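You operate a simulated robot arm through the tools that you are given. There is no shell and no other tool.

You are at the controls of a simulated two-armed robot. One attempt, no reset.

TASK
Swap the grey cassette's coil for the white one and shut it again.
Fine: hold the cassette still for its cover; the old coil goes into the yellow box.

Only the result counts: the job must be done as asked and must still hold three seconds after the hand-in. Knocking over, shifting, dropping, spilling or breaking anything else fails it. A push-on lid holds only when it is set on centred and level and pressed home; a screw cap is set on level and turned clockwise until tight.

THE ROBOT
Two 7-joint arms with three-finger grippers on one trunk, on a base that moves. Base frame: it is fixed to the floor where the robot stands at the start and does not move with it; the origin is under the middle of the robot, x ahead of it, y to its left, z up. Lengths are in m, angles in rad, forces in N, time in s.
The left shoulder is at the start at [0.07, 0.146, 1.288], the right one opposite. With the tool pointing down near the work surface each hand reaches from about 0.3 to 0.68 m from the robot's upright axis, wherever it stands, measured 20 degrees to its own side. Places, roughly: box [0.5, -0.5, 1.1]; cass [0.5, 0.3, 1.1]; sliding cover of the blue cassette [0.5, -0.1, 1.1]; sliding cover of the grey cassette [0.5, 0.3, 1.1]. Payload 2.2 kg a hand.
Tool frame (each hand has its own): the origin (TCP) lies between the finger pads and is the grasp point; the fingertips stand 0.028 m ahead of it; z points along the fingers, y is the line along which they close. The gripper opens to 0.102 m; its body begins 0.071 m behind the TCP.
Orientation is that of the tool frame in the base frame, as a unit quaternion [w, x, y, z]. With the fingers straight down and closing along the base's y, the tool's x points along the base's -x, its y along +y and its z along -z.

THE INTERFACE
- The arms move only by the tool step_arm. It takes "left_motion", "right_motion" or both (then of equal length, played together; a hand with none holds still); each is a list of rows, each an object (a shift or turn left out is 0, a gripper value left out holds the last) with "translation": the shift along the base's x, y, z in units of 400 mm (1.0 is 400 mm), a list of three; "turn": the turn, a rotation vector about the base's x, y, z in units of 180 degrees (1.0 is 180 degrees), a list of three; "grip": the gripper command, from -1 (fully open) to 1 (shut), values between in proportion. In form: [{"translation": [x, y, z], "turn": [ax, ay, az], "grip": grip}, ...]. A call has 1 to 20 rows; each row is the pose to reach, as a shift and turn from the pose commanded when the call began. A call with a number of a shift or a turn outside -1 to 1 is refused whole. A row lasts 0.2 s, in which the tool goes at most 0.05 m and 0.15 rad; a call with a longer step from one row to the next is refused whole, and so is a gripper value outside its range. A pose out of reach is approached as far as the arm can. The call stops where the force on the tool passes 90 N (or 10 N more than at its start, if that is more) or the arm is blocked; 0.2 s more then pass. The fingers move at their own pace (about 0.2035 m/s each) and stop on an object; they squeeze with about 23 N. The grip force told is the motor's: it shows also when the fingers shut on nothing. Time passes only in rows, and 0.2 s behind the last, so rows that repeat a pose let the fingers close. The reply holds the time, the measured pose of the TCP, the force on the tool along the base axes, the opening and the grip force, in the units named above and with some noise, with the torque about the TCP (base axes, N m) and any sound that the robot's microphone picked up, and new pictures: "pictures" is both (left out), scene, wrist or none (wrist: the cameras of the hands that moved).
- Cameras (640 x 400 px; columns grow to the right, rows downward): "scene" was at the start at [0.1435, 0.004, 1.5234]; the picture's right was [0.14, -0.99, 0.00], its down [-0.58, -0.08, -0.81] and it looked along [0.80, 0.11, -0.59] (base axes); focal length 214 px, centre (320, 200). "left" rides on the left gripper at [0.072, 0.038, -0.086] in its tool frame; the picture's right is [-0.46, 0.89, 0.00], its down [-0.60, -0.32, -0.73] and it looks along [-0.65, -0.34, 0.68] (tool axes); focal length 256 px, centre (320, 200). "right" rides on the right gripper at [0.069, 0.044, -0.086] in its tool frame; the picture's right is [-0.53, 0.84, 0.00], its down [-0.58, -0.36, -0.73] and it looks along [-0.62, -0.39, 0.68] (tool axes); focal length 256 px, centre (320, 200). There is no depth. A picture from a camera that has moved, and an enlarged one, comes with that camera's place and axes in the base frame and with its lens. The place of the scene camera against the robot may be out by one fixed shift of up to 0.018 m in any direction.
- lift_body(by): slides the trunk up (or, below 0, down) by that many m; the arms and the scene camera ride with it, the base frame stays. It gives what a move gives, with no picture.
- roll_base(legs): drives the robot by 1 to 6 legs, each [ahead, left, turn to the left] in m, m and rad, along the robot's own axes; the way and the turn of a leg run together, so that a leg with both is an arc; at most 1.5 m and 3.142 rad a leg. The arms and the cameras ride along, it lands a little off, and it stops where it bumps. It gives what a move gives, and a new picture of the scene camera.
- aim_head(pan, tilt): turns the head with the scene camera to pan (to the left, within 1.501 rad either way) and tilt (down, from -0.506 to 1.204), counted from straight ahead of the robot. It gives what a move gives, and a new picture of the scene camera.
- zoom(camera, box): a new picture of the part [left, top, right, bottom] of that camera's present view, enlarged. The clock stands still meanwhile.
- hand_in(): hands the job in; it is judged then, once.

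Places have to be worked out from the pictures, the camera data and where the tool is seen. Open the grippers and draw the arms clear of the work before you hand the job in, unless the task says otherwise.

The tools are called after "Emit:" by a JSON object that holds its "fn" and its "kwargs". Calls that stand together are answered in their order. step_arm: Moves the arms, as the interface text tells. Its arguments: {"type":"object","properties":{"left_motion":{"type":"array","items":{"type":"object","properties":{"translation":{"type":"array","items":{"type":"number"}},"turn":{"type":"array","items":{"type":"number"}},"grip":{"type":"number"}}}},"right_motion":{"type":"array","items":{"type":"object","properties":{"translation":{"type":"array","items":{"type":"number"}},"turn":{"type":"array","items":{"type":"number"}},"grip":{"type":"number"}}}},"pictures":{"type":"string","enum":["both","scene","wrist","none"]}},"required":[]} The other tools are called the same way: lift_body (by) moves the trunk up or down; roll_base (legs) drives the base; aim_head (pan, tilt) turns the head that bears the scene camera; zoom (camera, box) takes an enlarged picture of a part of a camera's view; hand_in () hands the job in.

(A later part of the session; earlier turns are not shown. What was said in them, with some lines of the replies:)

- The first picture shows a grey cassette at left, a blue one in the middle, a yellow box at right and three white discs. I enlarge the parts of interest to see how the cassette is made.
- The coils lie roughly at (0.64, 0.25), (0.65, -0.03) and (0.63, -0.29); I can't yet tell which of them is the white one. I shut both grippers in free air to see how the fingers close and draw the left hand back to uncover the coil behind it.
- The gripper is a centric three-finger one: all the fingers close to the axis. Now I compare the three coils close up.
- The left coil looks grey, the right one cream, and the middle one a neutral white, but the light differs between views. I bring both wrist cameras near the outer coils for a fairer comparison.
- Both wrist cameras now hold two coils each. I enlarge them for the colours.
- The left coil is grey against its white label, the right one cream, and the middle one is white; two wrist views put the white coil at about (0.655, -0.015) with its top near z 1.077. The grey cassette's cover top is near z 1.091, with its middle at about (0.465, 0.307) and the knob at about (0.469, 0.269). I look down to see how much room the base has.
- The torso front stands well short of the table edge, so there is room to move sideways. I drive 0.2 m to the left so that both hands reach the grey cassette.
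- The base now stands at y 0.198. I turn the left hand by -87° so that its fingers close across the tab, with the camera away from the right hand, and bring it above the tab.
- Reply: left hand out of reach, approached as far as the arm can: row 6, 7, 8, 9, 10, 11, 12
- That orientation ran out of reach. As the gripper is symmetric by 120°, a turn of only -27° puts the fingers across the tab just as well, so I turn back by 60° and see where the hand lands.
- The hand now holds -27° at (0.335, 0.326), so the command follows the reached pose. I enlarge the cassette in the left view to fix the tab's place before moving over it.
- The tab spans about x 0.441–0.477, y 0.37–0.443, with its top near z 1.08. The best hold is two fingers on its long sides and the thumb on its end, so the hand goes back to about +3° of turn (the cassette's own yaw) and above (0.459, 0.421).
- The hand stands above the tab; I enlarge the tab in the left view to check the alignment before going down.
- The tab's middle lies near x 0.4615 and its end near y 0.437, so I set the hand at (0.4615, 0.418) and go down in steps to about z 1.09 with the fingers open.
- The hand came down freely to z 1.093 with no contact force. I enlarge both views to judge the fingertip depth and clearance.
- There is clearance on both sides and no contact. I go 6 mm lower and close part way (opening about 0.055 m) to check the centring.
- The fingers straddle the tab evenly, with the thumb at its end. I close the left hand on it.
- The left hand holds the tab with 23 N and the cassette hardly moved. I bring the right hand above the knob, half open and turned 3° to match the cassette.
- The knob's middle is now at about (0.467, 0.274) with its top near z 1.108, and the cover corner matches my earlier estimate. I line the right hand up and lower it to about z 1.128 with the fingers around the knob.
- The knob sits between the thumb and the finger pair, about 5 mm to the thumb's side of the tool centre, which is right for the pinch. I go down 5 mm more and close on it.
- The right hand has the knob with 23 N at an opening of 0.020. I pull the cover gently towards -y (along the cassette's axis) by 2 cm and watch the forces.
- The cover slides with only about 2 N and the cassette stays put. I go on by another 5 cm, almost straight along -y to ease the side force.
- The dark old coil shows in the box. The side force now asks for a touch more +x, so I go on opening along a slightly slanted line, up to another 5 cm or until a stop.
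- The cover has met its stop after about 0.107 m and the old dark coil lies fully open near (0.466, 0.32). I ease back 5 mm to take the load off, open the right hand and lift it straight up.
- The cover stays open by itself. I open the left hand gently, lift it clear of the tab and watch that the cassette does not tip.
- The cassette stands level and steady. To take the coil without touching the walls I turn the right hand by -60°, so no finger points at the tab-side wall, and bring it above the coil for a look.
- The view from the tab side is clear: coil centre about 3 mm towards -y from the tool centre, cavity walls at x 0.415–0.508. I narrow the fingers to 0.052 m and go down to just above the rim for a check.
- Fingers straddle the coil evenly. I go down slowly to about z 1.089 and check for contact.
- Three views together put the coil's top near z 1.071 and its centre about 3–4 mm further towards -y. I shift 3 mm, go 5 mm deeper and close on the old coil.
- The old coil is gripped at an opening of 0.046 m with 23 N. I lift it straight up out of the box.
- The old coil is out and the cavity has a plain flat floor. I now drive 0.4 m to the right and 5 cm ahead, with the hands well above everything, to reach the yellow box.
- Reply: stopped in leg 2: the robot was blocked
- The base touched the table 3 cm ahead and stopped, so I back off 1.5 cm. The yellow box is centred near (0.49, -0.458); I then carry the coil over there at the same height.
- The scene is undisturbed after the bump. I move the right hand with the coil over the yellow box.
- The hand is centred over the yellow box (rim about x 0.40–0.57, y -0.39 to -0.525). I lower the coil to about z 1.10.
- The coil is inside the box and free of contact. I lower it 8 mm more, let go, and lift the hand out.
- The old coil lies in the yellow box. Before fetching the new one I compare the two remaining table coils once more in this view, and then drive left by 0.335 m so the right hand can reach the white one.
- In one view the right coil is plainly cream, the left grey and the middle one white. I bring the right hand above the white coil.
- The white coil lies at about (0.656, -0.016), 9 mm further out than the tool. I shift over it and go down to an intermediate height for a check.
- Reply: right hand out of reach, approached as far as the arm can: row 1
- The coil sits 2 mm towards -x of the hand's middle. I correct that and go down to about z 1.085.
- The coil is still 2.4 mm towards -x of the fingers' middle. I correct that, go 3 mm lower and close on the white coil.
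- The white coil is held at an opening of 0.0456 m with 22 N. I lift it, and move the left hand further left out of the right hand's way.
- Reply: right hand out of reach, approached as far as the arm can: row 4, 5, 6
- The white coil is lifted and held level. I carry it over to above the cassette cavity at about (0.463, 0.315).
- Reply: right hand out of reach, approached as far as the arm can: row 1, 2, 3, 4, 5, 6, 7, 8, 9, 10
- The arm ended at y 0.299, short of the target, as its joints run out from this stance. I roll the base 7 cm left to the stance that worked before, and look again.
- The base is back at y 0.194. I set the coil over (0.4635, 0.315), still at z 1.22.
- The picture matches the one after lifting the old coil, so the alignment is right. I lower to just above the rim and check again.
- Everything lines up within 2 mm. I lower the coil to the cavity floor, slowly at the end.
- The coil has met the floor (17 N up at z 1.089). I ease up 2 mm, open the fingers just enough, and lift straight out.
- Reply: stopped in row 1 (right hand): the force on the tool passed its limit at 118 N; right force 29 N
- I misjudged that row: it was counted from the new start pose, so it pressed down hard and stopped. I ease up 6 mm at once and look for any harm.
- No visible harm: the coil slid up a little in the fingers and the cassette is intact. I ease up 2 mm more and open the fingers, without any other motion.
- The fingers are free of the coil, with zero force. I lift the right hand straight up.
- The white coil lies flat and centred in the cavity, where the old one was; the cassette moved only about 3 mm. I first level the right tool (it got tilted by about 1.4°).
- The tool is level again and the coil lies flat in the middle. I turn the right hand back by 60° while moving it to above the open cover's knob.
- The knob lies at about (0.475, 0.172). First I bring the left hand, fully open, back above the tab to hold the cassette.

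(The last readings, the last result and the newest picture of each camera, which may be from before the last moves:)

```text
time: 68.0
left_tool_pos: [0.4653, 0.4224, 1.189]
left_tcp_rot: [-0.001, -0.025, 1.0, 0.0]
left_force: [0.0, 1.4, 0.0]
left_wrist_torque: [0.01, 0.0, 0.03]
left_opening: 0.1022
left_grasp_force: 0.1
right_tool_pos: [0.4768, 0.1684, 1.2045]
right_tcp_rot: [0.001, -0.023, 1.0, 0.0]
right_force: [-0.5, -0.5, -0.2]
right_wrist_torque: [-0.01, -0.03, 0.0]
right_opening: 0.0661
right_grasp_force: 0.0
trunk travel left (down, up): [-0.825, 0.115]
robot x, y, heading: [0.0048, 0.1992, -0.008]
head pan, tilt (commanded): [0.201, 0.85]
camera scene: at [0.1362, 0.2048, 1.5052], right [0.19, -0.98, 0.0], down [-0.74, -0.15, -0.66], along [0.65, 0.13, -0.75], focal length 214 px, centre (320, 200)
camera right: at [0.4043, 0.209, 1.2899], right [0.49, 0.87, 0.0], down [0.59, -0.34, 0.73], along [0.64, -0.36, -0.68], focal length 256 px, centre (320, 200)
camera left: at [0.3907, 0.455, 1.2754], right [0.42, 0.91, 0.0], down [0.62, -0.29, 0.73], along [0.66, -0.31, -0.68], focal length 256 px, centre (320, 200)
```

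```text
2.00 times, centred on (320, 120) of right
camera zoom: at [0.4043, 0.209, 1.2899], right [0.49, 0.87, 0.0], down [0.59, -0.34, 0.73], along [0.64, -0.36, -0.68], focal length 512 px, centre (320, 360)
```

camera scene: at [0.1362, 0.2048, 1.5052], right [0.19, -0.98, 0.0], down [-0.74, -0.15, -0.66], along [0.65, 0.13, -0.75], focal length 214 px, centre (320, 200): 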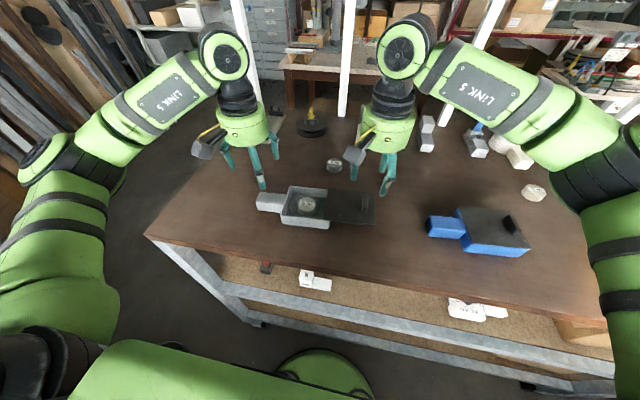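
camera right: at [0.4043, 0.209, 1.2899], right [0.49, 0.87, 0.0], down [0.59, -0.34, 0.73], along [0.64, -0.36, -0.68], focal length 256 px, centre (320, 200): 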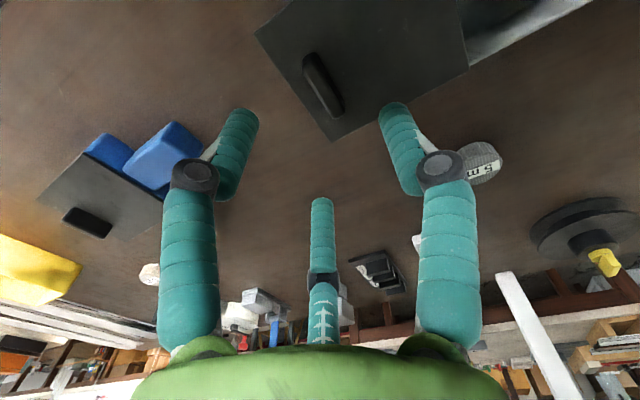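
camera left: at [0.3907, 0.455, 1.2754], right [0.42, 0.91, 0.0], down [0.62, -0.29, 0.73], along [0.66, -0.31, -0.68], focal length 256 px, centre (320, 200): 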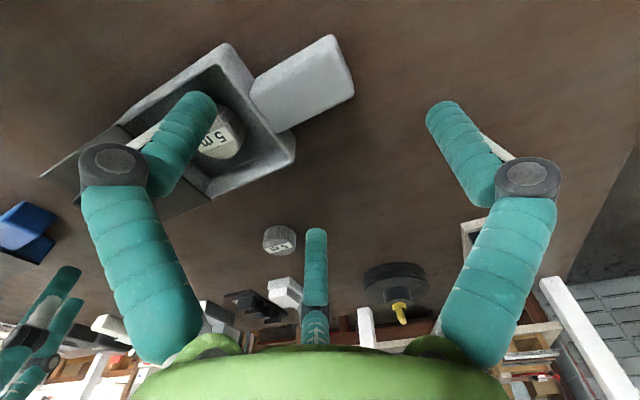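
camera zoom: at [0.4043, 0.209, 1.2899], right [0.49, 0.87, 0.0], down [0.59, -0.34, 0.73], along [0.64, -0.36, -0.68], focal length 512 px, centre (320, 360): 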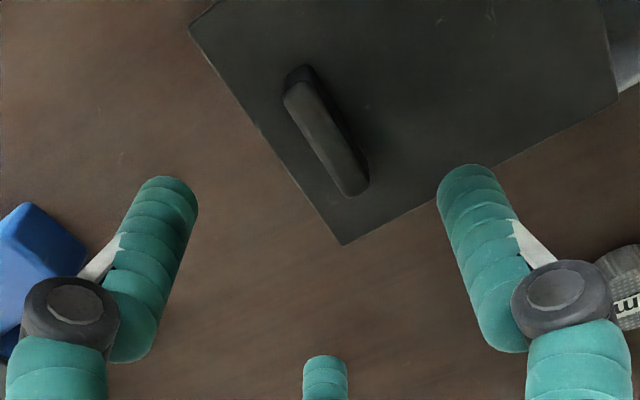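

Both hands line up as before. I lower the left hand onto the tab to about z 1.088 and close it part way.

Emit:
{"fn": "step_arm", "kwargs": {"left_motion": [{"translation": [0.002, 0, -0.08]}, {"translation": [0.002, 0, -0.16]}, {"translation": [0.002, 0, -0.22]}, {"translation": [0.002, 0, -0.252]}, {"translation": [0.002, 0, -0.252], "grip": -0.08}, {"translation": [0.002, 0, -0.252], "grip": -0.08}], "pictures": "wrist"}}

Emit:
{"fn": "zoom", "kwargs": {"camera": "left", "box": [160, 60, 480, 260]}}

Emit:
{"fn": "zoom", "kwargs": {"camera": "scene", "box": [210, 140, 390, 250]}}

```text
time: 69.4
left_tool_pos: [0.4658, 0.4206, 1.088]
left_tcp_rot: [0.001, -0.024, 1.0, 0.0]
left_force: [-0.6, -0.4, -1.0]
left_wrist_torque: [0.0, -0.03, 0.01]
left_opening: 0.0547
left_grasp_force: 0.1
right_tool_pos: [0.4762, 0.1671, 1.2034]
right_tcp_rot: [0.0, -0.023, 1.0, 0.0]
right_force: [-0.1, 0.0, -0.2]
right_wrist_torque: [0.0, 0.0, -0.01]
right_opening: 0.0663
right_grasp_force: 0.1
trunk travel left (down, up): [-0.825, 0.115]
robot x, y, heading: [-0.0001, 0.1998, -0.005]
head pan, tilt (commanded): [0.201, 0.85]
camera left: at [0.3909, 0.4531, 1.1753], right [0.42, 0.91, 0.0], down [0.62, -0.29, 0.73], along [0.66, -0.31, -0.68], focal length 256 px, centre (320, 200)
```

left: 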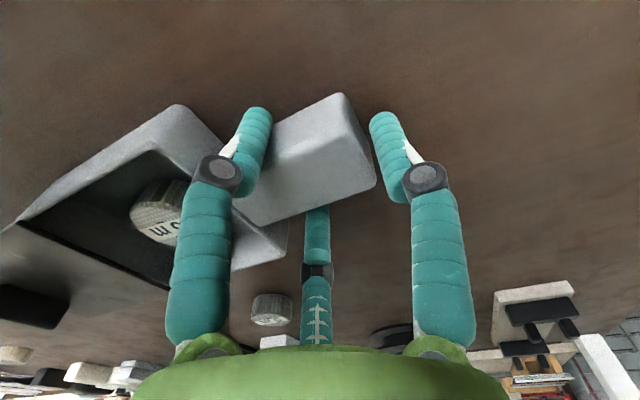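

```text
2.00 times, centred on (320, 160) of left
camera zoom: at [0.3909, 0.4531, 1.1753], right [0.42, 0.91, 0.0], down [0.62, -0.29, 0.73], along [0.66, -0.31, -0.68], focal length 512 px, centre (320, 280)
```

zoom: 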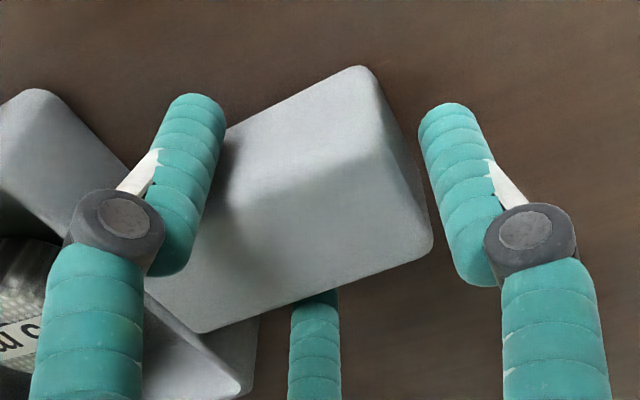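

```text
3.56 times, centred on (300, 195) of scene
camera zoom: at [0.1365, 0.204, 1.5052], right [0.19, -0.98, 0.0], down [-0.74, -0.15, -0.66], along [0.65, 0.13, -0.75], focal length 763 px, centre (391, 218)
```

zoom: 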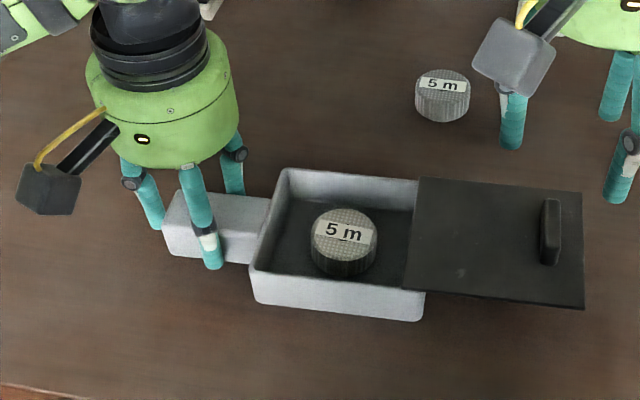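

The left fingers straddle the tab just as before. I close the left hand, and lower the right one around the knob.

Emit:
{"fn": "step_arm", "kwargs": {"left_motion": [{"grip": 0.2}, {"grip": 0.6}, {"grip": 1}, {"grip": 1}, {"grip": 1}], "right_motion": [{"translation": [0, -0.004, -0.05]}, {"translation": [0, -0.004, -0.11]}, {"translation": [0, -0.004, -0.16]}, {"translation": [0, -0.004, -0.185]}, {"translation": [0, -0.004, -0.185]}], "pictures": "both"}}

Emit:
{"fn": "zoom", "kwargs": {"camera": "right", "box": [160, 60, 480, 260]}}

Emit:
{"fn": "zoom", "kwargs": {"camera": "scene", "box": [230, 140, 390, 250]}}

```text
time: 70.6
left_tool_pos: [0.4651, 0.4206, 1.0872]
left_tcp_rot: [0.0, -0.025, 1.0, 0.0]
left_force: [0.5, -0.6, 0.3]
left_wrist_torque: [-0.01, 0.03, -0.05]
left_opening: 0.0476
left_grasp_force: 23.4
right_tool_pos: [0.4782, 0.1652, 1.1301]
right_tcp_rot: [0.0, -0.023, 1.0, 0.0]
right_force: [-0.1, 0.4, 0.5]
right_wrist_torque: [0.02, 0.0, 0.0]
right_opening: 0.0661
right_grasp_force: 0.1
trunk travel left (down, up): [-0.825, 0.115]
robot x, y, heading: [0.0019, 0.1977, -0.008]
head pan, tilt (commanded): [0.201, 0.85]
camera scene: at [0.1365, 0.204, 1.5052], right [0.19, -0.98, 0.0], down [-0.74, -0.15, -0.66], along [0.65, 0.13, -0.75], focal length 214 px, centre (320, 200)
camera right: at [0.4054, 0.2069, 1.2158], right [0.49, 0.87, 0.0], down [0.59, -0.34, 0.73], along [0.64, -0.36, -0.68], focal length 256 px, centre (320, 200)
camera left: at [0.3909, 0.4531, 1.1755], right [0.42, 0.91, 0.0], down [0.62, -0.29, 0.73], along [0.66, -0.31, -0.68], focal length 256 px, centre (320, 200)
```

scene: 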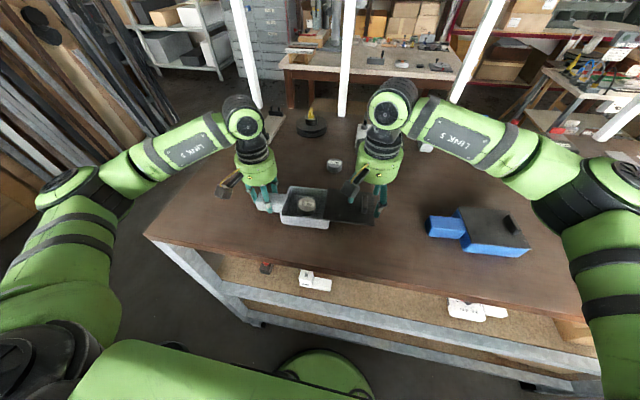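
right: 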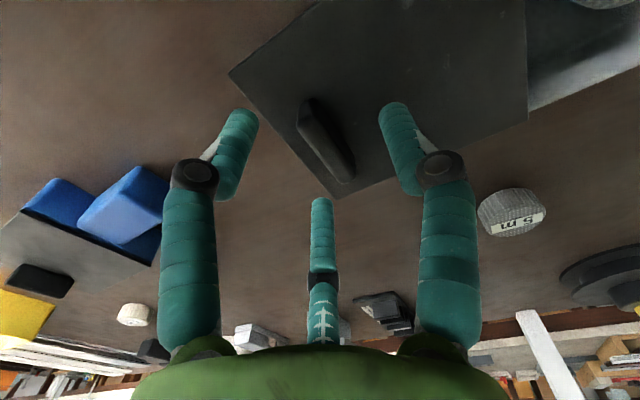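
left: 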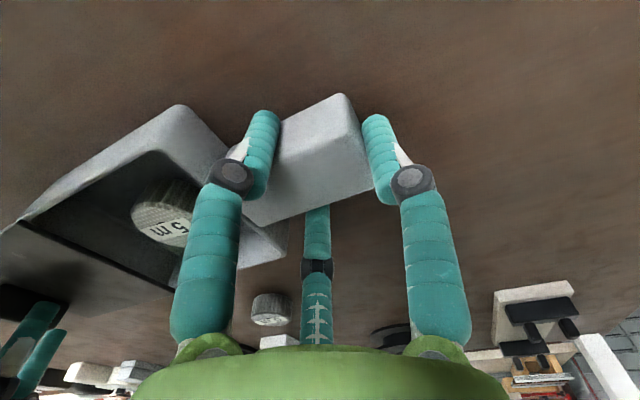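

```text
2.00 times, centred on (320, 160) of right
camera zoom: at [0.4054, 0.2069, 1.2158], right [0.49, 0.87, 0.0], down [0.59, -0.34, 0.73], along [0.64, -0.36, -0.68], focal length 512 px, centre (320, 280)
```

zoom: 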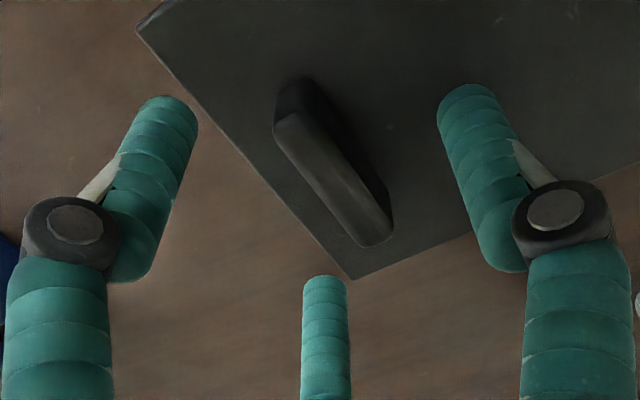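

```text
3.64 times, centred on (310, 195) of scene
camera zoom: at [0.1365, 0.204, 1.5052], right [0.19, -0.98, 0.0], down [-0.74, -0.15, -0.66], along [0.65, 0.13, -0.75], focal length 780 px, centre (356, 218)
```

zoom: 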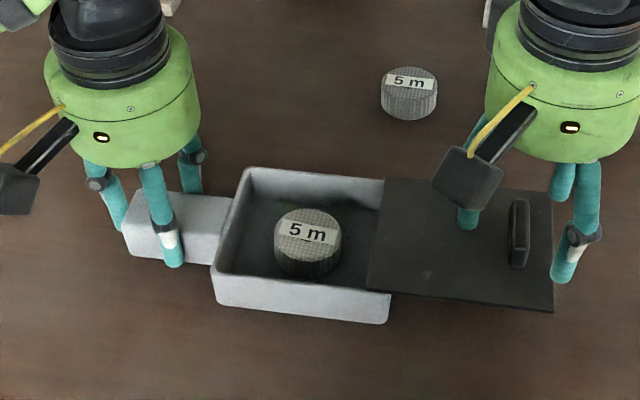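

The view is almost identical to the earlier successful grip. I go 6 mm lower and close on the knob.

Emit:
{"fn": "step_arm", "kwargs": {"right_motion": [{"translation": [0, 0, -0.015], "grip": 0}, {"translation": [0, 0, -0.015], "grip": 0.4}, {"translation": [0, 0, -0.015], "grip": 0.7}, {"translation": [0, 0, -0.015], "grip": 1}, {"translation": [0, 0, -0.015], "grip": 1}], "pictures": "wrist"}}

Emit:
{"fn": "zoom", "kwargs": {"camera": "right", "box": [160, 60, 480, 260]}}

Emit:
{"fn": "zoom", "kwargs": {"camera": "scene", "box": [230, 140, 390, 250]}}

```text
time: 71.8
left_tool_pos: [0.4653, 0.4207, 1.0889]
left_tcp_rot: [0.0, -0.023, 1.0, -0.001]
left_force: [-0.7, -8.2, -0.1]
left_wrist_torque: [0.01, 0.08, 0.06]
left_opening: 0.0473
left_grasp_force: 23.1
right_tool_pos: [0.4779, 0.1655, 1.1228]
right_tcp_rot: [0.0, -0.023, 1.0, 0.001]
right_force: [-0.5, 9.1, 0.6]
right_wrist_torque: [0.23, -0.02, -0.01]
right_opening: 0.0196
right_grasp_force: 22.5
trunk travel left (down, up): [-0.825, 0.115]
robot x, y, heading: [0.0019, 0.2001, -0.006]
head pan, tilt (commanded): [0.201, 0.85]
camera right: at [0.4054, 0.2071, 1.2099], right [0.49, 0.87, 0.0], down [0.59, -0.34, 0.73], along [0.64, -0.36, -0.68], focal length 256 px, centre (320, 200)
```

right: 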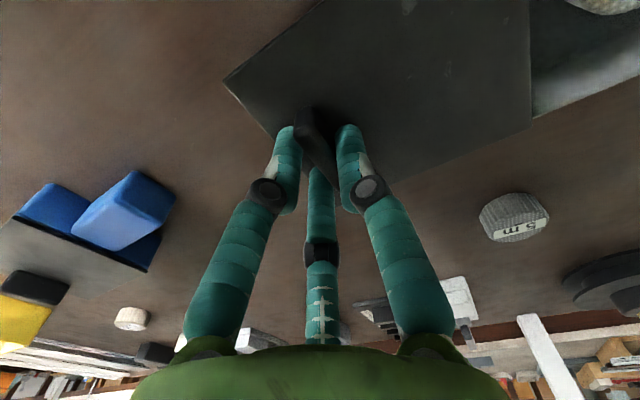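

```text
2.00 times, centred on (320, 160) of right
camera zoom: at [0.4054, 0.2071, 1.2099], right [0.49, 0.87, 0.0], down [0.59, -0.34, 0.73], along [0.64, -0.36, -0.68], focal length 512 px, centre (320, 280)
```

zoom: 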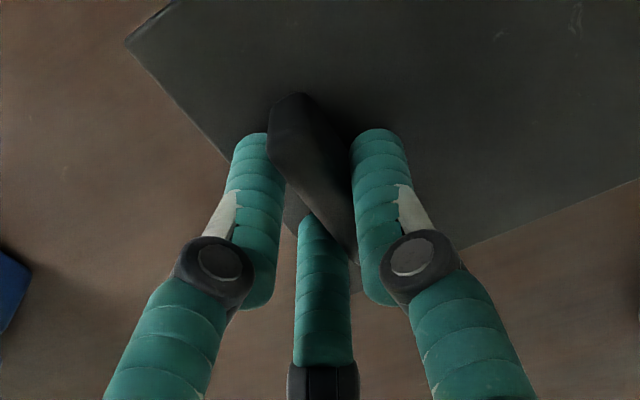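

```text
3.64 times, centred on (310, 195) of scene
camera zoom: at [0.1368, 0.2041, 1.5052], right [0.19, -0.98, 0.0], down [-0.74, -0.15, -0.66], along [0.65, 0.13, -0.75], focal length 780 px, centre (356, 218)
```

zoom: 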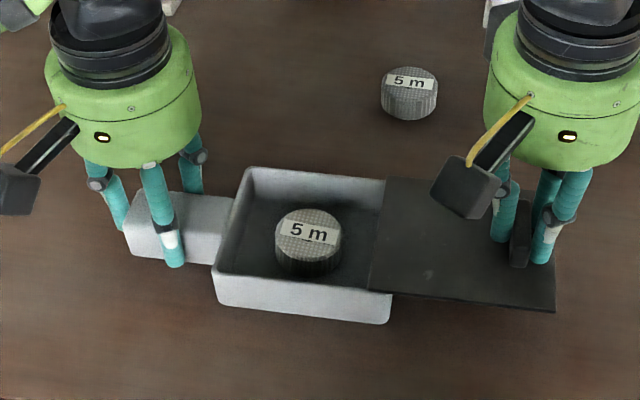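

The knob is gripped again. I start pushing the cover shut along +y, 3 cm first, watching the side force.

Emit:
{"fn": "step_arm", "kwargs": {"right_motion": [{"translation": [-0.0006, 0.02, 0]}, {"translation": [-0.0012, 0.04, 0]}, {"translation": [-0.0018, 0.06, 0]}, {"translation": [-0.0024, 0.08, 0]}], "pictures": "scene"}}

Emit:
{"fn": "zoom", "kwargs": {"camera": "scene", "box": [230, 140, 390, 250]}}

```text
time: 72.8
left_tool_pos: [0.4658, 0.4223, 1.089]
left_tcp_rot: [0.001, -0.026, 1.0, 0.0]
left_force: [3.2, 3.0, 1.3]
left_wrist_torque: [-0.03, 0.0, 0.39]
left_opening: 0.0472
left_grasp_force: 22.7
right_tool_pos: [0.4772, 0.198, 1.1232]
right_tcp_rot: [0.0, -0.022, 1.0, 0.001]
right_force: [-2.6, -1.5, -0.1]
right_wrist_torque: [-0.05, 0.02, 0.19]
right_opening: 0.0195
right_grasp_force: 23.0
trunk travel left (down, up): [-0.825, 0.115]
robot x, y, heading: [0.0019, 0.1985, -0.002]
head pan, tilt (commanded): [0.201, 0.85]
camera scene: at [0.1365, 0.2047, 1.5052], right [0.19, -0.98, 0.0], down [-0.74, -0.15, -0.66], along [0.65, 0.13, -0.75], focal length 214 px, centre (320, 200)
```

scene: 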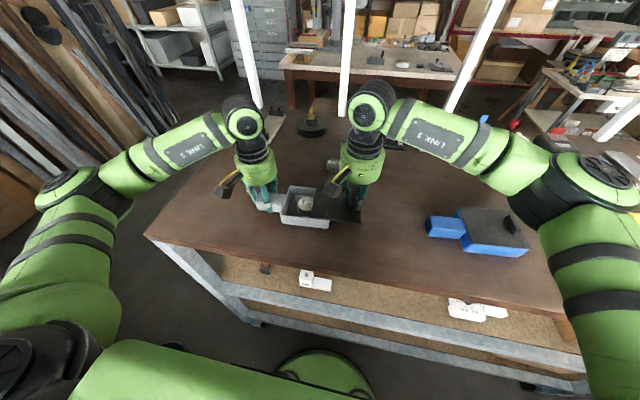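

```text
3.64 times, centred on (310, 195) of scene
camera zoom: at [0.1365, 0.2047, 1.5052], right [0.19, -0.98, 0.0], down [-0.74, -0.15, -0.66], along [0.65, 0.13, -0.75], focal length 780 px, centre (356, 218)
```

zoom: 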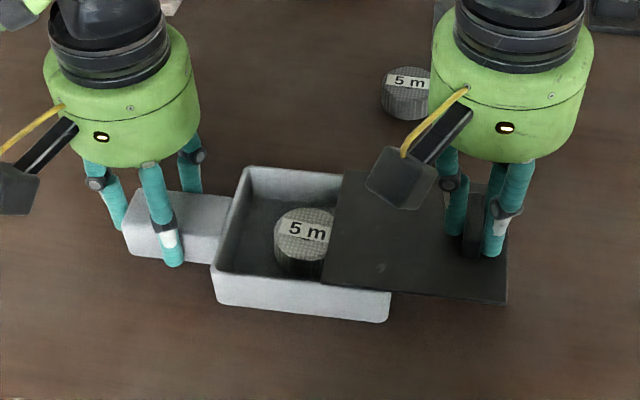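

The cover moves over the new coil without touching it. I go on by 4 cm with a little more -x.

Emit:
{"fn": "step_arm", "kwargs": {"right_motion": [{"translation": [-0.002, 0.025, 0]}, {"translation": [-0.004, 0.05, 0]}, {"translation": [-0.005, 0.075, 0]}, {"translation": [-0.006, 0.1, 0]}], "pictures": "scene"}}

Emit:
{"fn": "zoom", "kwargs": {"camera": "scene", "box": [230, 140, 390, 250]}}

```text
time: 73.8
left_tool_pos: [0.4651, 0.4204, 1.0895]
left_tcp_rot: [0.001, -0.024, 1.0, 0.001]
left_force: [1.1, 0.5, 2.0]
left_wrist_torque: [-0.16, -0.13, -0.02]
left_opening: 0.0474
left_grasp_force: 23.0
right_tool_pos: [0.4746, 0.237, 1.1241]
right_tcp_rot: [0.0, -0.023, 1.0, 0.001]
right_force: [-1.1, -1.5, 0.4]
right_wrist_torque: [-0.03, 0.15, 0.16]
right_opening: 0.0195
right_grasp_force: 23.2
trunk travel left (down, up): [-0.825, 0.115]
robot x, y, heading: [0.0031, 0.1983, -0.007]
head pan, tilt (commanded): [0.201, 0.85]
camera scene: at [0.1367, 0.2041, 1.5052], right [0.19, -0.98, 0.0], down [-0.74, -0.15, -0.66], along [0.65, 0.13, -0.75], focal length 214 px, centre (320, 200)
```

scene: 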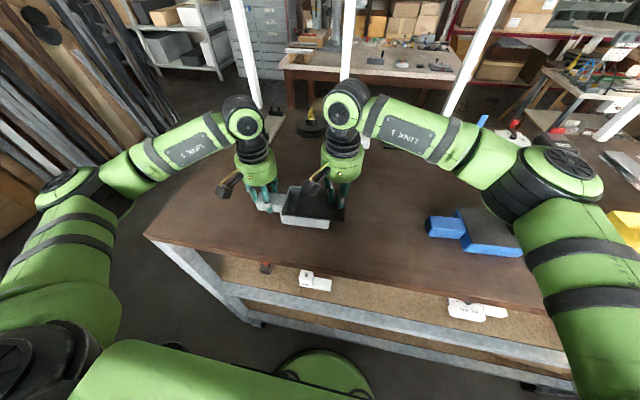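

```text
3.64 times, centred on (310, 195) of scene
camera zoom: at [0.1367, 0.2041, 1.5052], right [0.19, -0.98, 0.0], down [-0.74, -0.15, -0.66], along [0.65, 0.13, -0.75], focal length 780 px, centre (356, 218)
```

zoom: 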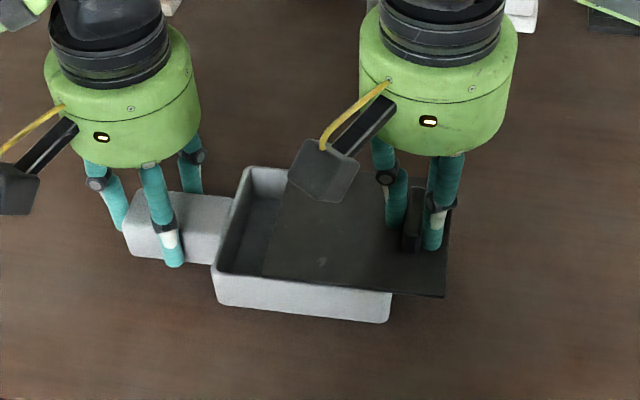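

About 3.5 cm remain. I push on by 3.3 cm and then look how far shut it is.

Emit:
{"fn": "step_arm", "kwargs": {"right_motion": [{"translation": [-0.0015, 0.025, 0]}, {"translation": [-0.003, 0.05, 0]}, {"translation": [-0.004, 0.07, 0]}, {"translation": [-0.0045, 0.0825, 0]}], "pictures": "both"}}

Emit:
{"fn": "zoom", "kwargs": {"camera": "scene", "box": [250, 160, 350, 240]}}

Emit:
{"fn": "zoom", "kwargs": {"camera": "left", "box": [0, 60, 320, 300]}}

```text
time: 74.8
left_tool_pos: [0.4662, 0.4198, 1.0891]
left_tcp_rot: [0.0, -0.025, 1.0, -0.001]
left_force: [0.0, -0.5, 4.5]
left_wrist_torque: [-0.42, 0.05, -0.08]
left_opening: 0.0473
left_grasp_force: 23.0
right_tool_pos: [0.4738, 0.2695, 1.1251]
right_tcp_rot: [-0.001, -0.023, 1.0, 0.001]
right_force: [0.2, 1.5, -3.0]
right_wrist_torque: [-0.05, 0.02, 0.09]
right_opening: 0.0199
right_grasp_force: 22.8
trunk travel left (down, up): [-0.825, 0.115]
robot x, y, heading: [0.0048, 0.1943, -0.004]
head pan, tilt (commanded): [0.201, 0.85]
camera scene: at [0.1367, 0.2042, 1.5052], right [0.19, -0.98, 0.0], down [-0.74, -0.15, -0.66], along [0.65, 0.13, -0.75], focal length 214 px, centre (320, 200)
camera right: at [0.4008, 0.3106, 1.2106], right [0.49, 0.87, 0.0], down [0.59, -0.34, 0.73], along [0.64, -0.36, -0.68], focal length 256 px, centre (320, 200)
```

scene: 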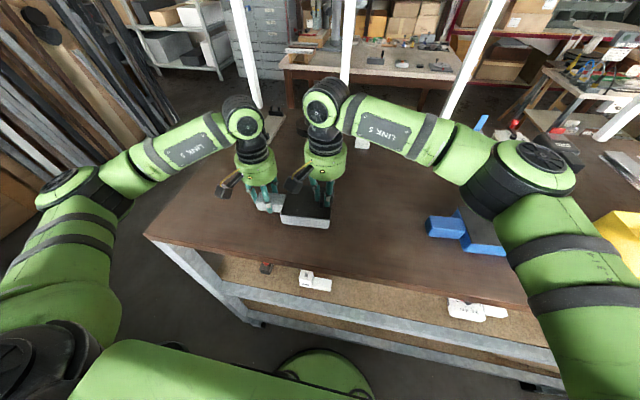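
right: 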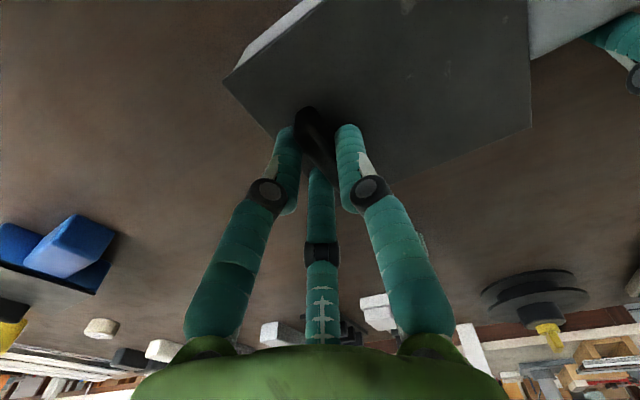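

```text
5.00 times, centred on (300, 200) of scene
camera zoom: at [0.1367, 0.2042, 1.5052], right [0.19, -0.98, 0.0], down [-0.74, -0.15, -0.66], along [0.65, 0.13, -0.75], focal length 1072 px, centre (420, 200)
```

zoom: 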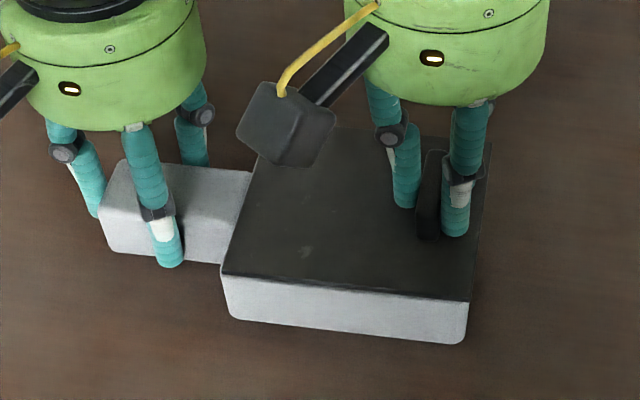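

```text
1.67 times, centred on (160, 180) of left
camera zoom: at [0.391, 0.4531, 1.1756], right [0.42, 0.91, 0.0], down [0.62, -0.29, 0.73], along [0.66, -0.31, -0.68], focal length 427 px, centre (587, 233)
```

zoom: 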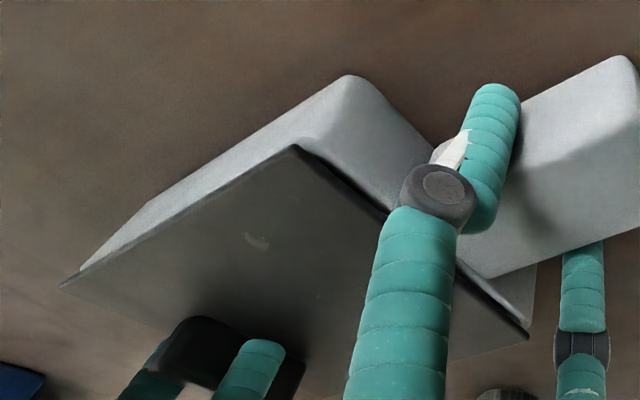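

The cover looks nearly shut and there is no stop force yet. I push on by 6 mm in small steps to bring it home.

Emit:
{"fn": "step_arm", "kwargs": {"right_motion": [{"translation": [-0.0002, 0.005, 0]}, {"translation": [-0.0004, 0.01, 0]}, {"translation": [-0.0006, 0.015, 0]}, {"translation": [-0.0006, 0.015, 0]}], "pictures": "both"}}

Emit:
{"fn": "zoom", "kwargs": {"camera": "scene", "box": [250, 160, 350, 240]}}

Emit:
{"fn": "zoom", "kwargs": {"camera": "left", "box": [0, 60, 320, 300]}}

```text
time: 75.8
left_tool_pos: [0.466, 0.4218, 1.0891]
left_tcp_rot: [0.0, -0.026, 1.0, 0.003]
left_force: [0.0, 14.5, 4.3]
left_wrist_torque: [-0.23, -0.07, -0.12]
left_opening: 0.0475
left_grasp_force: 23.3
right_tool_pos: [0.4736, 0.2744, 1.1249]
right_tcp_rot: [0.0, -0.022, 1.0, -0.003]
right_force: [-0.4, -13.9, 0.9]
right_wrist_torque: [-0.29, 0.03, 0.25]
right_opening: 0.0194
right_grasp_force: 22.7
trunk travel left (down, up): [-0.825, 0.115]
robot x, y, heading: [0.0028, 0.1983, -0.003]
head pan, tilt (commanded): [0.201, 0.85]
camera scene: at [0.1364, 0.2034, 1.5052], right [0.19, -0.98, 0.0], down [-0.74, -0.14, -0.66], along [0.65, 0.13, -0.75], focal length 214 px, centre (320, 200)
camera right: at [0.401, 0.3153, 1.2101], right [0.5, 0.87, 0.0], down [0.59, -0.34, 0.73], along [0.63, -0.37, -0.68], focal length 256 px, centre (320, 200)
```

scene: 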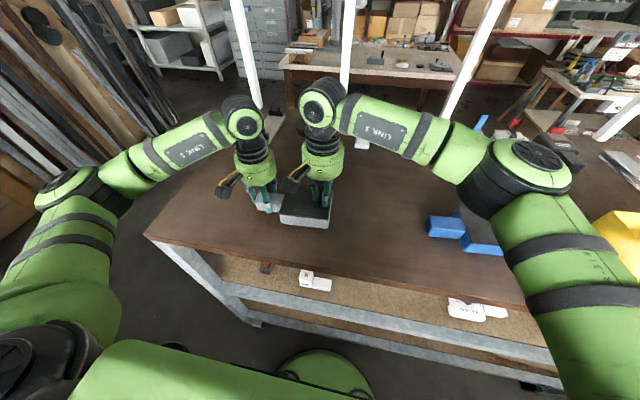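
right: 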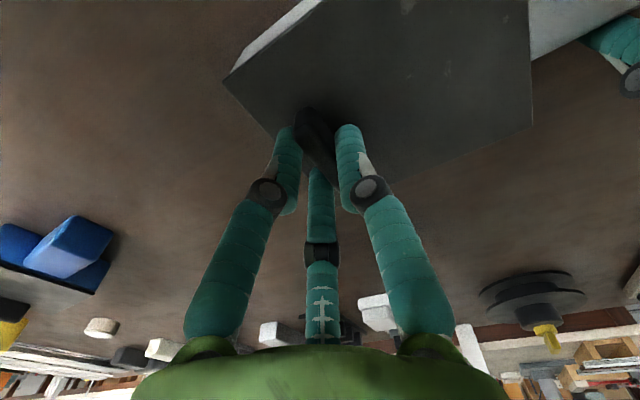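

```text
5.00 times, centred on (300, 200) of scene
camera zoom: at [0.1364, 0.2034, 1.5052], right [0.19, -0.98, 0.0], down [-0.74, -0.14, -0.66], along [0.65, 0.13, -0.75], focal length 1072 px, centre (420, 200)
```

zoom: 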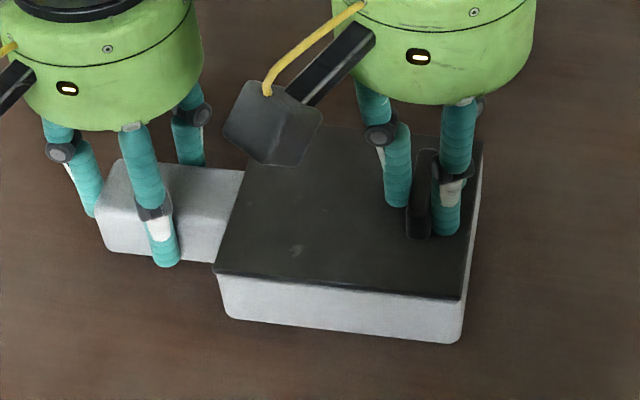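

```text
1.67 times, centred on (160, 180) of left
camera zoom: at [0.3909, 0.4537, 1.1757], right [0.42, 0.91, 0.0], down [0.62, -0.29, 0.73], along [0.66, -0.3, -0.68], focal length 427 px, centre (587, 233)
```

zoom: 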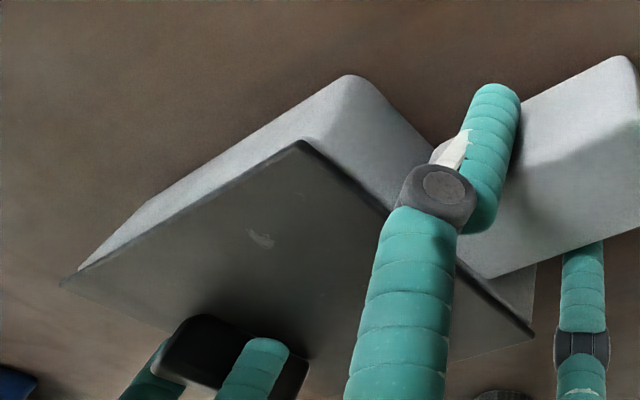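

The stop is met (about 14 N both ways) and the cover lies flush with the body. I ease off 3 mm while still pressing lightly, open the right hand and lift it clear.

Emit:
{"fn": "step_arm", "kwargs": {"right_motion": [{"translation": [0, -0.008, 0]}, {"translation": [0, -0.008, 0], "grip": 0.4}, {"translation": [0, -0.008, 0], "grip": -0.2}, {"translation": [0, -0.008, 0], "grip": -0.2}, {"translation": [0, -0.008, 0.04], "grip": -0.2}, {"translation": [0, -0.008, 0.14], "grip": -0.2}, {"translation": [0, -0.008, 0.24], "grip": -0.2}, {"translation": [0, -0.008, 0.24], "grip": -0.2}], "pictures": "both"}}

Emit:
{"fn": "zoom", "kwargs": {"camera": "scene", "box": [250, 160, 350, 240]}}

Emit:
{"fn": "zoom", "kwargs": {"camera": "right", "box": [160, 0, 560, 220]}}

```text
time: 77.6
left_tool_pos: [0.4651, 0.4216, 1.0896]
left_tcp_rot: [0.0, -0.024, 1.0, 0.0]
left_force: [-0.3, -0.8, 0.3]
left_wrist_torque: [0.32, 0.0, 0.01]
left_opening: 0.0473
left_grasp_force: 23.0
right_tool_pos: [0.4726, 0.2707, 1.2223]
right_tcp_rot: [0.0, -0.024, 1.0, 0.001]
right_force: [-0.5, 0.3, 0.3]
right_wrist_torque: [0.0, 0.03, 0.02]
right_opening: 0.0614
right_grasp_force: 0.1
trunk travel left (down, up): [-0.825, 0.115]
robot x, y, heading: [0.0023, 0.1961, -0.01]
head pan, tilt (commanded): [0.201, 0.85]
camera scene: at [0.1363, 0.2036, 1.5052], right [0.19, -0.98, 0.0], down [-0.74, -0.14, -0.66], along [0.65, 0.13, -0.75], focal length 214 px, centre (320, 200)
camera right: at [0.3998, 0.3126, 1.3082], right [0.49, 0.87, 0.0], down [0.59, -0.34, 0.73], along [0.64, -0.36, -0.68], focal length 256 px, centre (320, 200)
```

scene: 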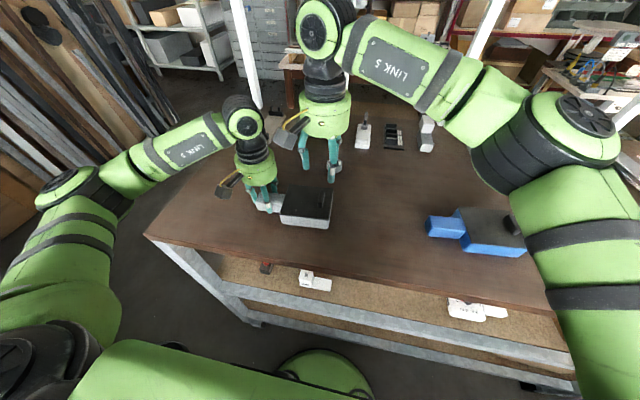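
right: 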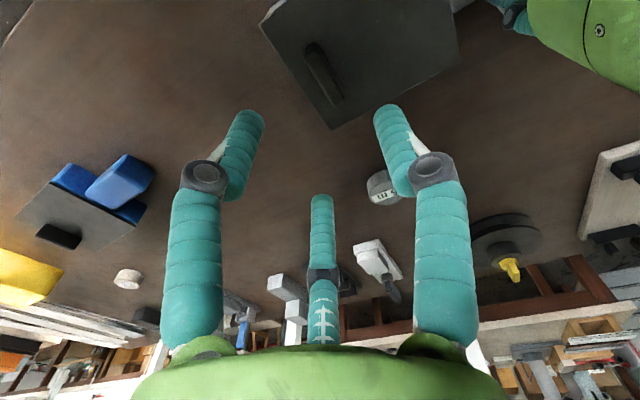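

```text
5.00 times, centred on (300, 200) of scene
camera zoom: at [0.1363, 0.2036, 1.5052], right [0.19, -0.98, 0.0], down [-0.74, -0.14, -0.66], along [0.65, 0.13, -0.75], focal length 1072 px, centre (420, 200)
```

zoom: 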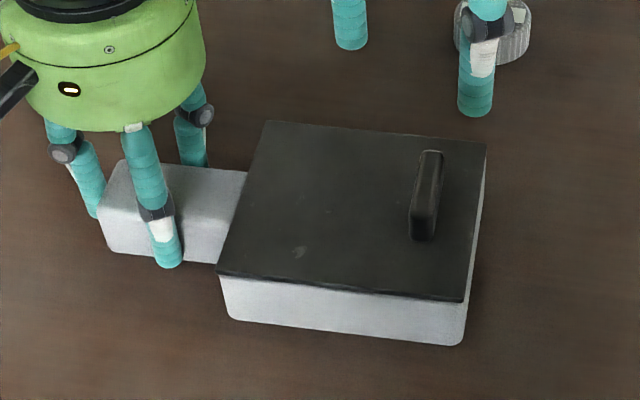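

```text
1.60 times, centred on (360, 110) of right
camera zoom: at [0.3998, 0.3126, 1.3082], right [0.49, 0.87, 0.0], down [0.59, -0.34, 0.73], along [0.64, -0.36, -0.68], focal length 410 px, centre (256, 344)
```

zoom: 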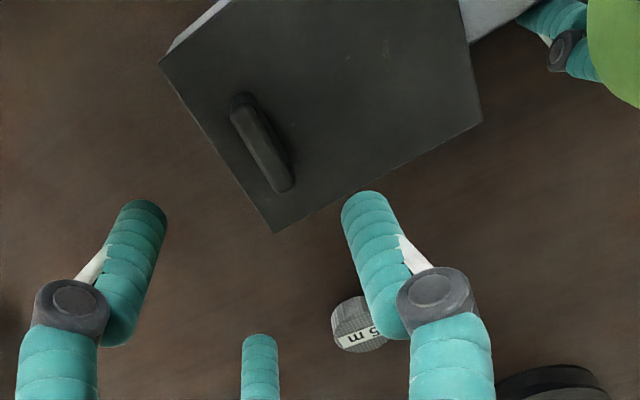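

The cover is shut and flush. Now I open the left hand, lift it off the tab and draw both hands away.

Emit:
{"fn": "step_arm", "kwargs": {"left_motion": [{"grip": 0}, {"grip": -0.3}, {"grip": -0.7}, {"grip": -0.7}, {"translation": [0, 0, 0.05], "grip": -0.7}, {"translation": [0, 0, 0.15], "grip": -0.7}, {"translation": [0, 0, 0.26], "grip": -0.7}, {"translation": [-0.02, 0.08, 0.32], "grip": -0.7}, {"translation": [-0.05, 0.18, 0.35], "grip": -0.7}, {"translation": [-0.1, 0.28, 0.35], "grip": -0.7}, {"translation": [-0.1, 0.28, 0.35], "grip": -1}], "right_motion": [{"translation": [0, -0.05, 0.02]}, {"translation": [0, -0.15, 0.04]}, {"translation": [0, -0.25, 0.05]}, {"translation": [-0.03, -0.35, 0.05]}, {"translation": [-0.08, -0.45, 0.05]}, {"translation": [-0.13, -0.5, 0.05]}, {"translation": [-0.2, -0.55, 0.05]}, {"translation": [-0.25, -0.55, 0.05]}, {"translation": [-0.25, -0.55, 0.05], "grip": -1}, {"translation": [-0.25, -0.55, 0.05], "grip": -1}, {"translation": [-0.25, -0.55, 0.05], "grip": -1}], "pictures": "both"}}

Emit:
{"fn": "zoom", "kwargs": {"camera": "scene", "box": [240, 160, 350, 240]}}

```text
time: 80.0
left_tool_pos: [0.426, 0.5334, 1.2288]
left_tcp_rot: [-0.001, -0.024, 1.0, 0.001]
left_force: [1.0, 0.5, -0.3]
left_wrist_torque: [0.05, -0.01, 0.02]
left_opening: 0.1019
left_grasp_force: 0.0
right_tool_pos: [0.3736, 0.0527, 1.2417]
right_tcp_rot: [0.0, -0.022, 1.0, 0.001]
right_force: [0.5, -1.1, -0.5]
right_wrist_torque: [-0.02, 0.02, -0.02]
right_opening: 0.102
right_grasp_force: 0.0
trunk travel left (down, up): [-0.825, 0.115]
robot x, y, heading: [-0.002, 0.1942, -0.012]
head pan, tilt (commanded): [0.201, 0.85]
camera scene: at [0.137, 0.2029, 1.5052], right [0.19, -0.98, 0.0], down [-0.74, -0.14, -0.66], along [0.65, 0.13, -0.75], focal length 214 px, centre (320, 200)
camera right: at [0.3014, 0.094, 1.3268], right [0.5, 0.87, 0.0], down [0.59, -0.34, 0.73], along [0.64, -0.36, -0.68], focal length 256 px, centre (320, 200)
camera left: at [0.3515, 0.5654, 1.3163], right [0.42, 0.91, 0.0], down [0.62, -0.29, 0.73], along [0.66, -0.31, -0.68], focal length 256 px, centre (320, 200)
```

scene: 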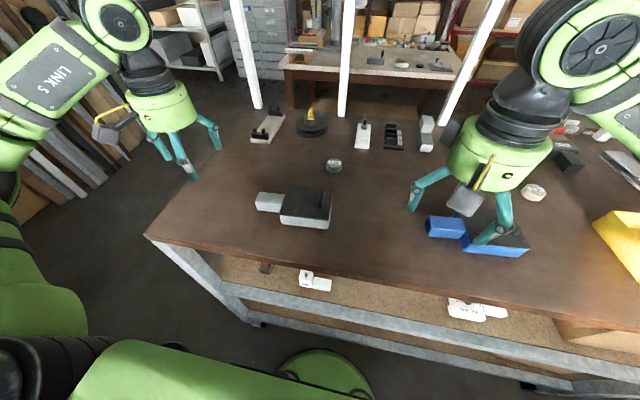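
right: 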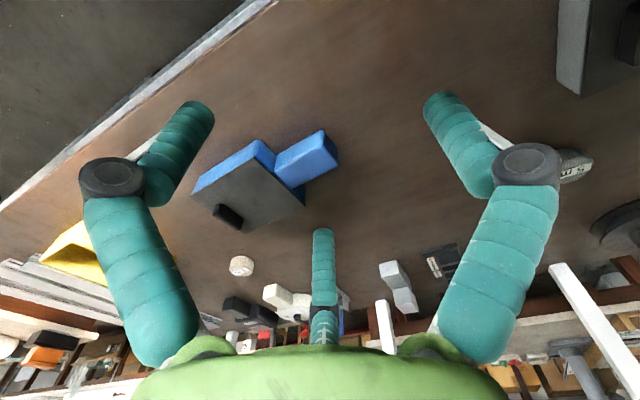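
left: 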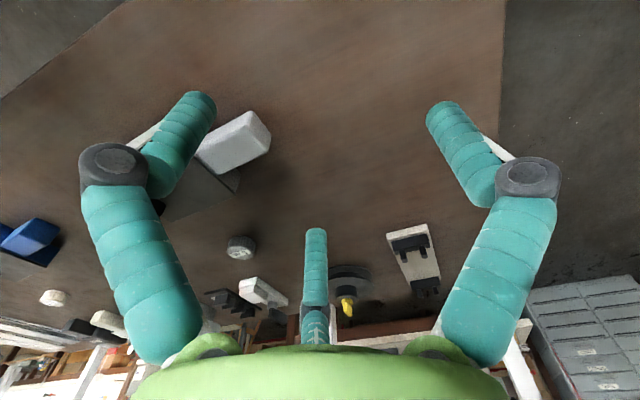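

```text
5.00 times, centred on (295, 200) of scene
camera zoom: at [0.137, 0.2029, 1.5052], right [0.19, -0.98, 0.0], down [-0.74, -0.14, -0.66], along [0.65, 0.13, -0.75], focal length 1072 px, centre (445, 200)
```

zoom: 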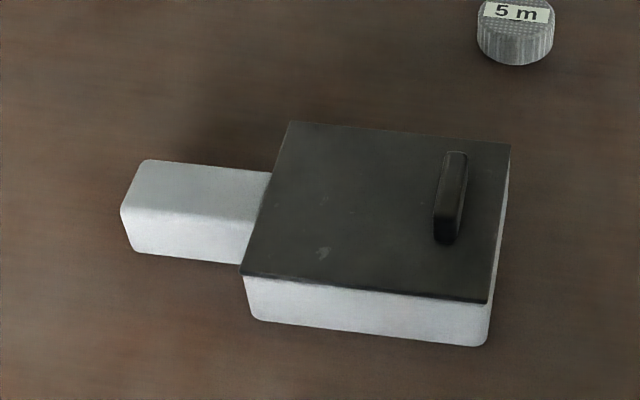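

The cassette is shut, upright and free, and both grippers are open and away. I take a last look over the whole table, with the right hand raised a bit more, before handing in.

Emit:
{"fn": "step_arm", "kwargs": {"right_motion": [{"translation": [-0.05, 0, 0.1]}, {"translation": [-0.1, 0, 0.18]}, {"translation": [-0.1, 0, 0.18]}], "left_motion": [{"translation": [-0.05, 0.05, 0.05]}, {"translation": [-0.1, 0.1, 0.1]}, {"translation": [-0.1, 0.1, 0.1]}], "pictures": "none"}}

Emit:
{"fn": "aim_head", "kwargs": {"pan": -0.3, "tilt": 0.7}}

Emit:
{"fn": "zoom", "kwargs": {"camera": "scene", "box": [160, 100, 480, 300]}}

```text
time: 80.8
left_tool_pos: [0.3861, 0.5734, 1.2663]
left_tcp_rot: [-0.002, -0.024, 1.0, 0.0]
left_force: [-0.2, -0.4, -0.5]
left_wrist_torque: [0.0, 0.06, 0.0]
left_opening: 0.1021
left_grasp_force: 0.1
right_tool_pos: [0.3373, 0.0517, 1.3116]
right_tcp_rot: [-0.002, -0.023, 1.0, 0.0]
right_force: [0.6, 0.1, -0.9]
right_wrist_torque: [0.0, 0.06, 0.01]
right_opening: 0.1022
right_grasp_force: 0.0
trunk travel left (down, up): [-0.825, 0.115]
robot x, y, heading: [0.004, 0.1948, -0.005]
head pan, tilt (commanded): [0.201, 0.85]
```

```text
time: 81.8
left_tool_pos: [0.3841, 0.574, 1.2668]
left_tcp_rot: [0.0, -0.024, 1.0, 0.001]
left_force: [-0.7, -1.0, -0.1]
left_wrist_torque: [-0.03, 0.0, 0.0]
left_opening: 0.1019
left_grasp_force: 0.1
right_tool_pos: [0.3344, 0.0519, 1.3124]
right_tcp_rot: [0.0, -0.022, 1.0, 0.0]
right_force: [0.6, 0.1, 0.5]
right_wrist_torque: [0.0, 0.01, -0.02]
right_opening: 0.1019
right_grasp_force: 0.0
trunk travel left (down, up): [-0.825, 0.115]
robot x, y, heading: [0.0049, 0.1974, -0.009]
head pan, tilt (commanded): [-0.3, 0.7]
camera scene: at [0.1402, 0.1636, 1.5175], right [-0.3, -0.95, 0.0], down [-0.61, 0.19, -0.77], along [0.73, -0.23, -0.64], focal length 214 px, centre (320, 200)
```

scene: 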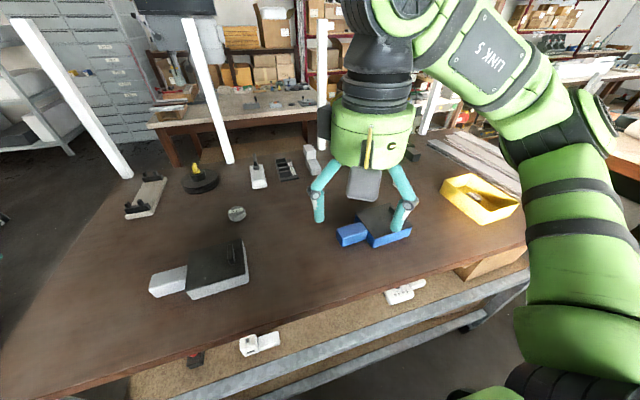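

```text
2.00 times, centred on (320, 200) of scene
camera zoom: at [0.1402, 0.1636, 1.5175], right [-0.3, -0.95, 0.0], down [-0.61, 0.19, -0.77], along [0.73, -0.23, -0.64], focal length 429 px, centre (320, 200)
```

zoom: 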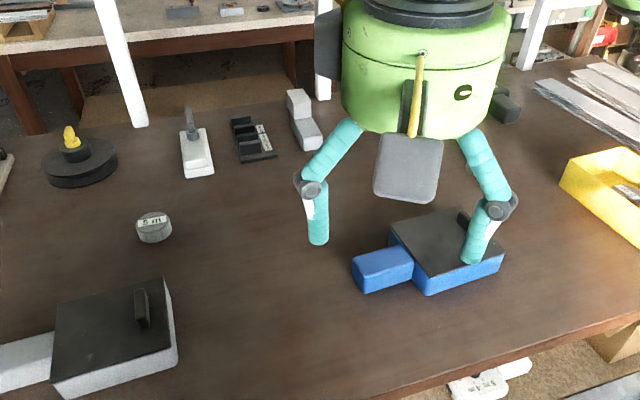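

The grey cassette is shut with the white coil inside, and the old dark coil is in the yellow box. The blue cassette and the other table items are where they were, and both hands are open and clear, so I hand the job in.

Emit:
{"fn": "hand_in", "kwargs": {}}

```text
The job is handed in.
```

The coil swap is done and handed in; I haven't seen the judging result. The grey cassette now holds the white coil with its cover fully shut, and the old dark coil is in the yellow box.

- **Which coil:** all three loose coils were marked "5 m", so I went by colour. The middle one is white, the left one grey and the right one cream.
- **The cover:** I held the cassette by its tab while sliding the cover both ways. On closing, I pushed it until it met its stop, at about 14 N.

Three things went less than cleanly:

- **Hard press:** while setting the new coil down I misjudged one move and pressed it into the cassette with about 118 N before the arm stopped. The coil still sat flat and the cover slid over it freely. I saw no damage.
- **Cassette shift:** the whole cassette moved about 3 mm during that press.
- **Table bump:** the base touched the table once while driving ahead. Nothing on the table appeared to move.

Both grippers are open and drawn clear.
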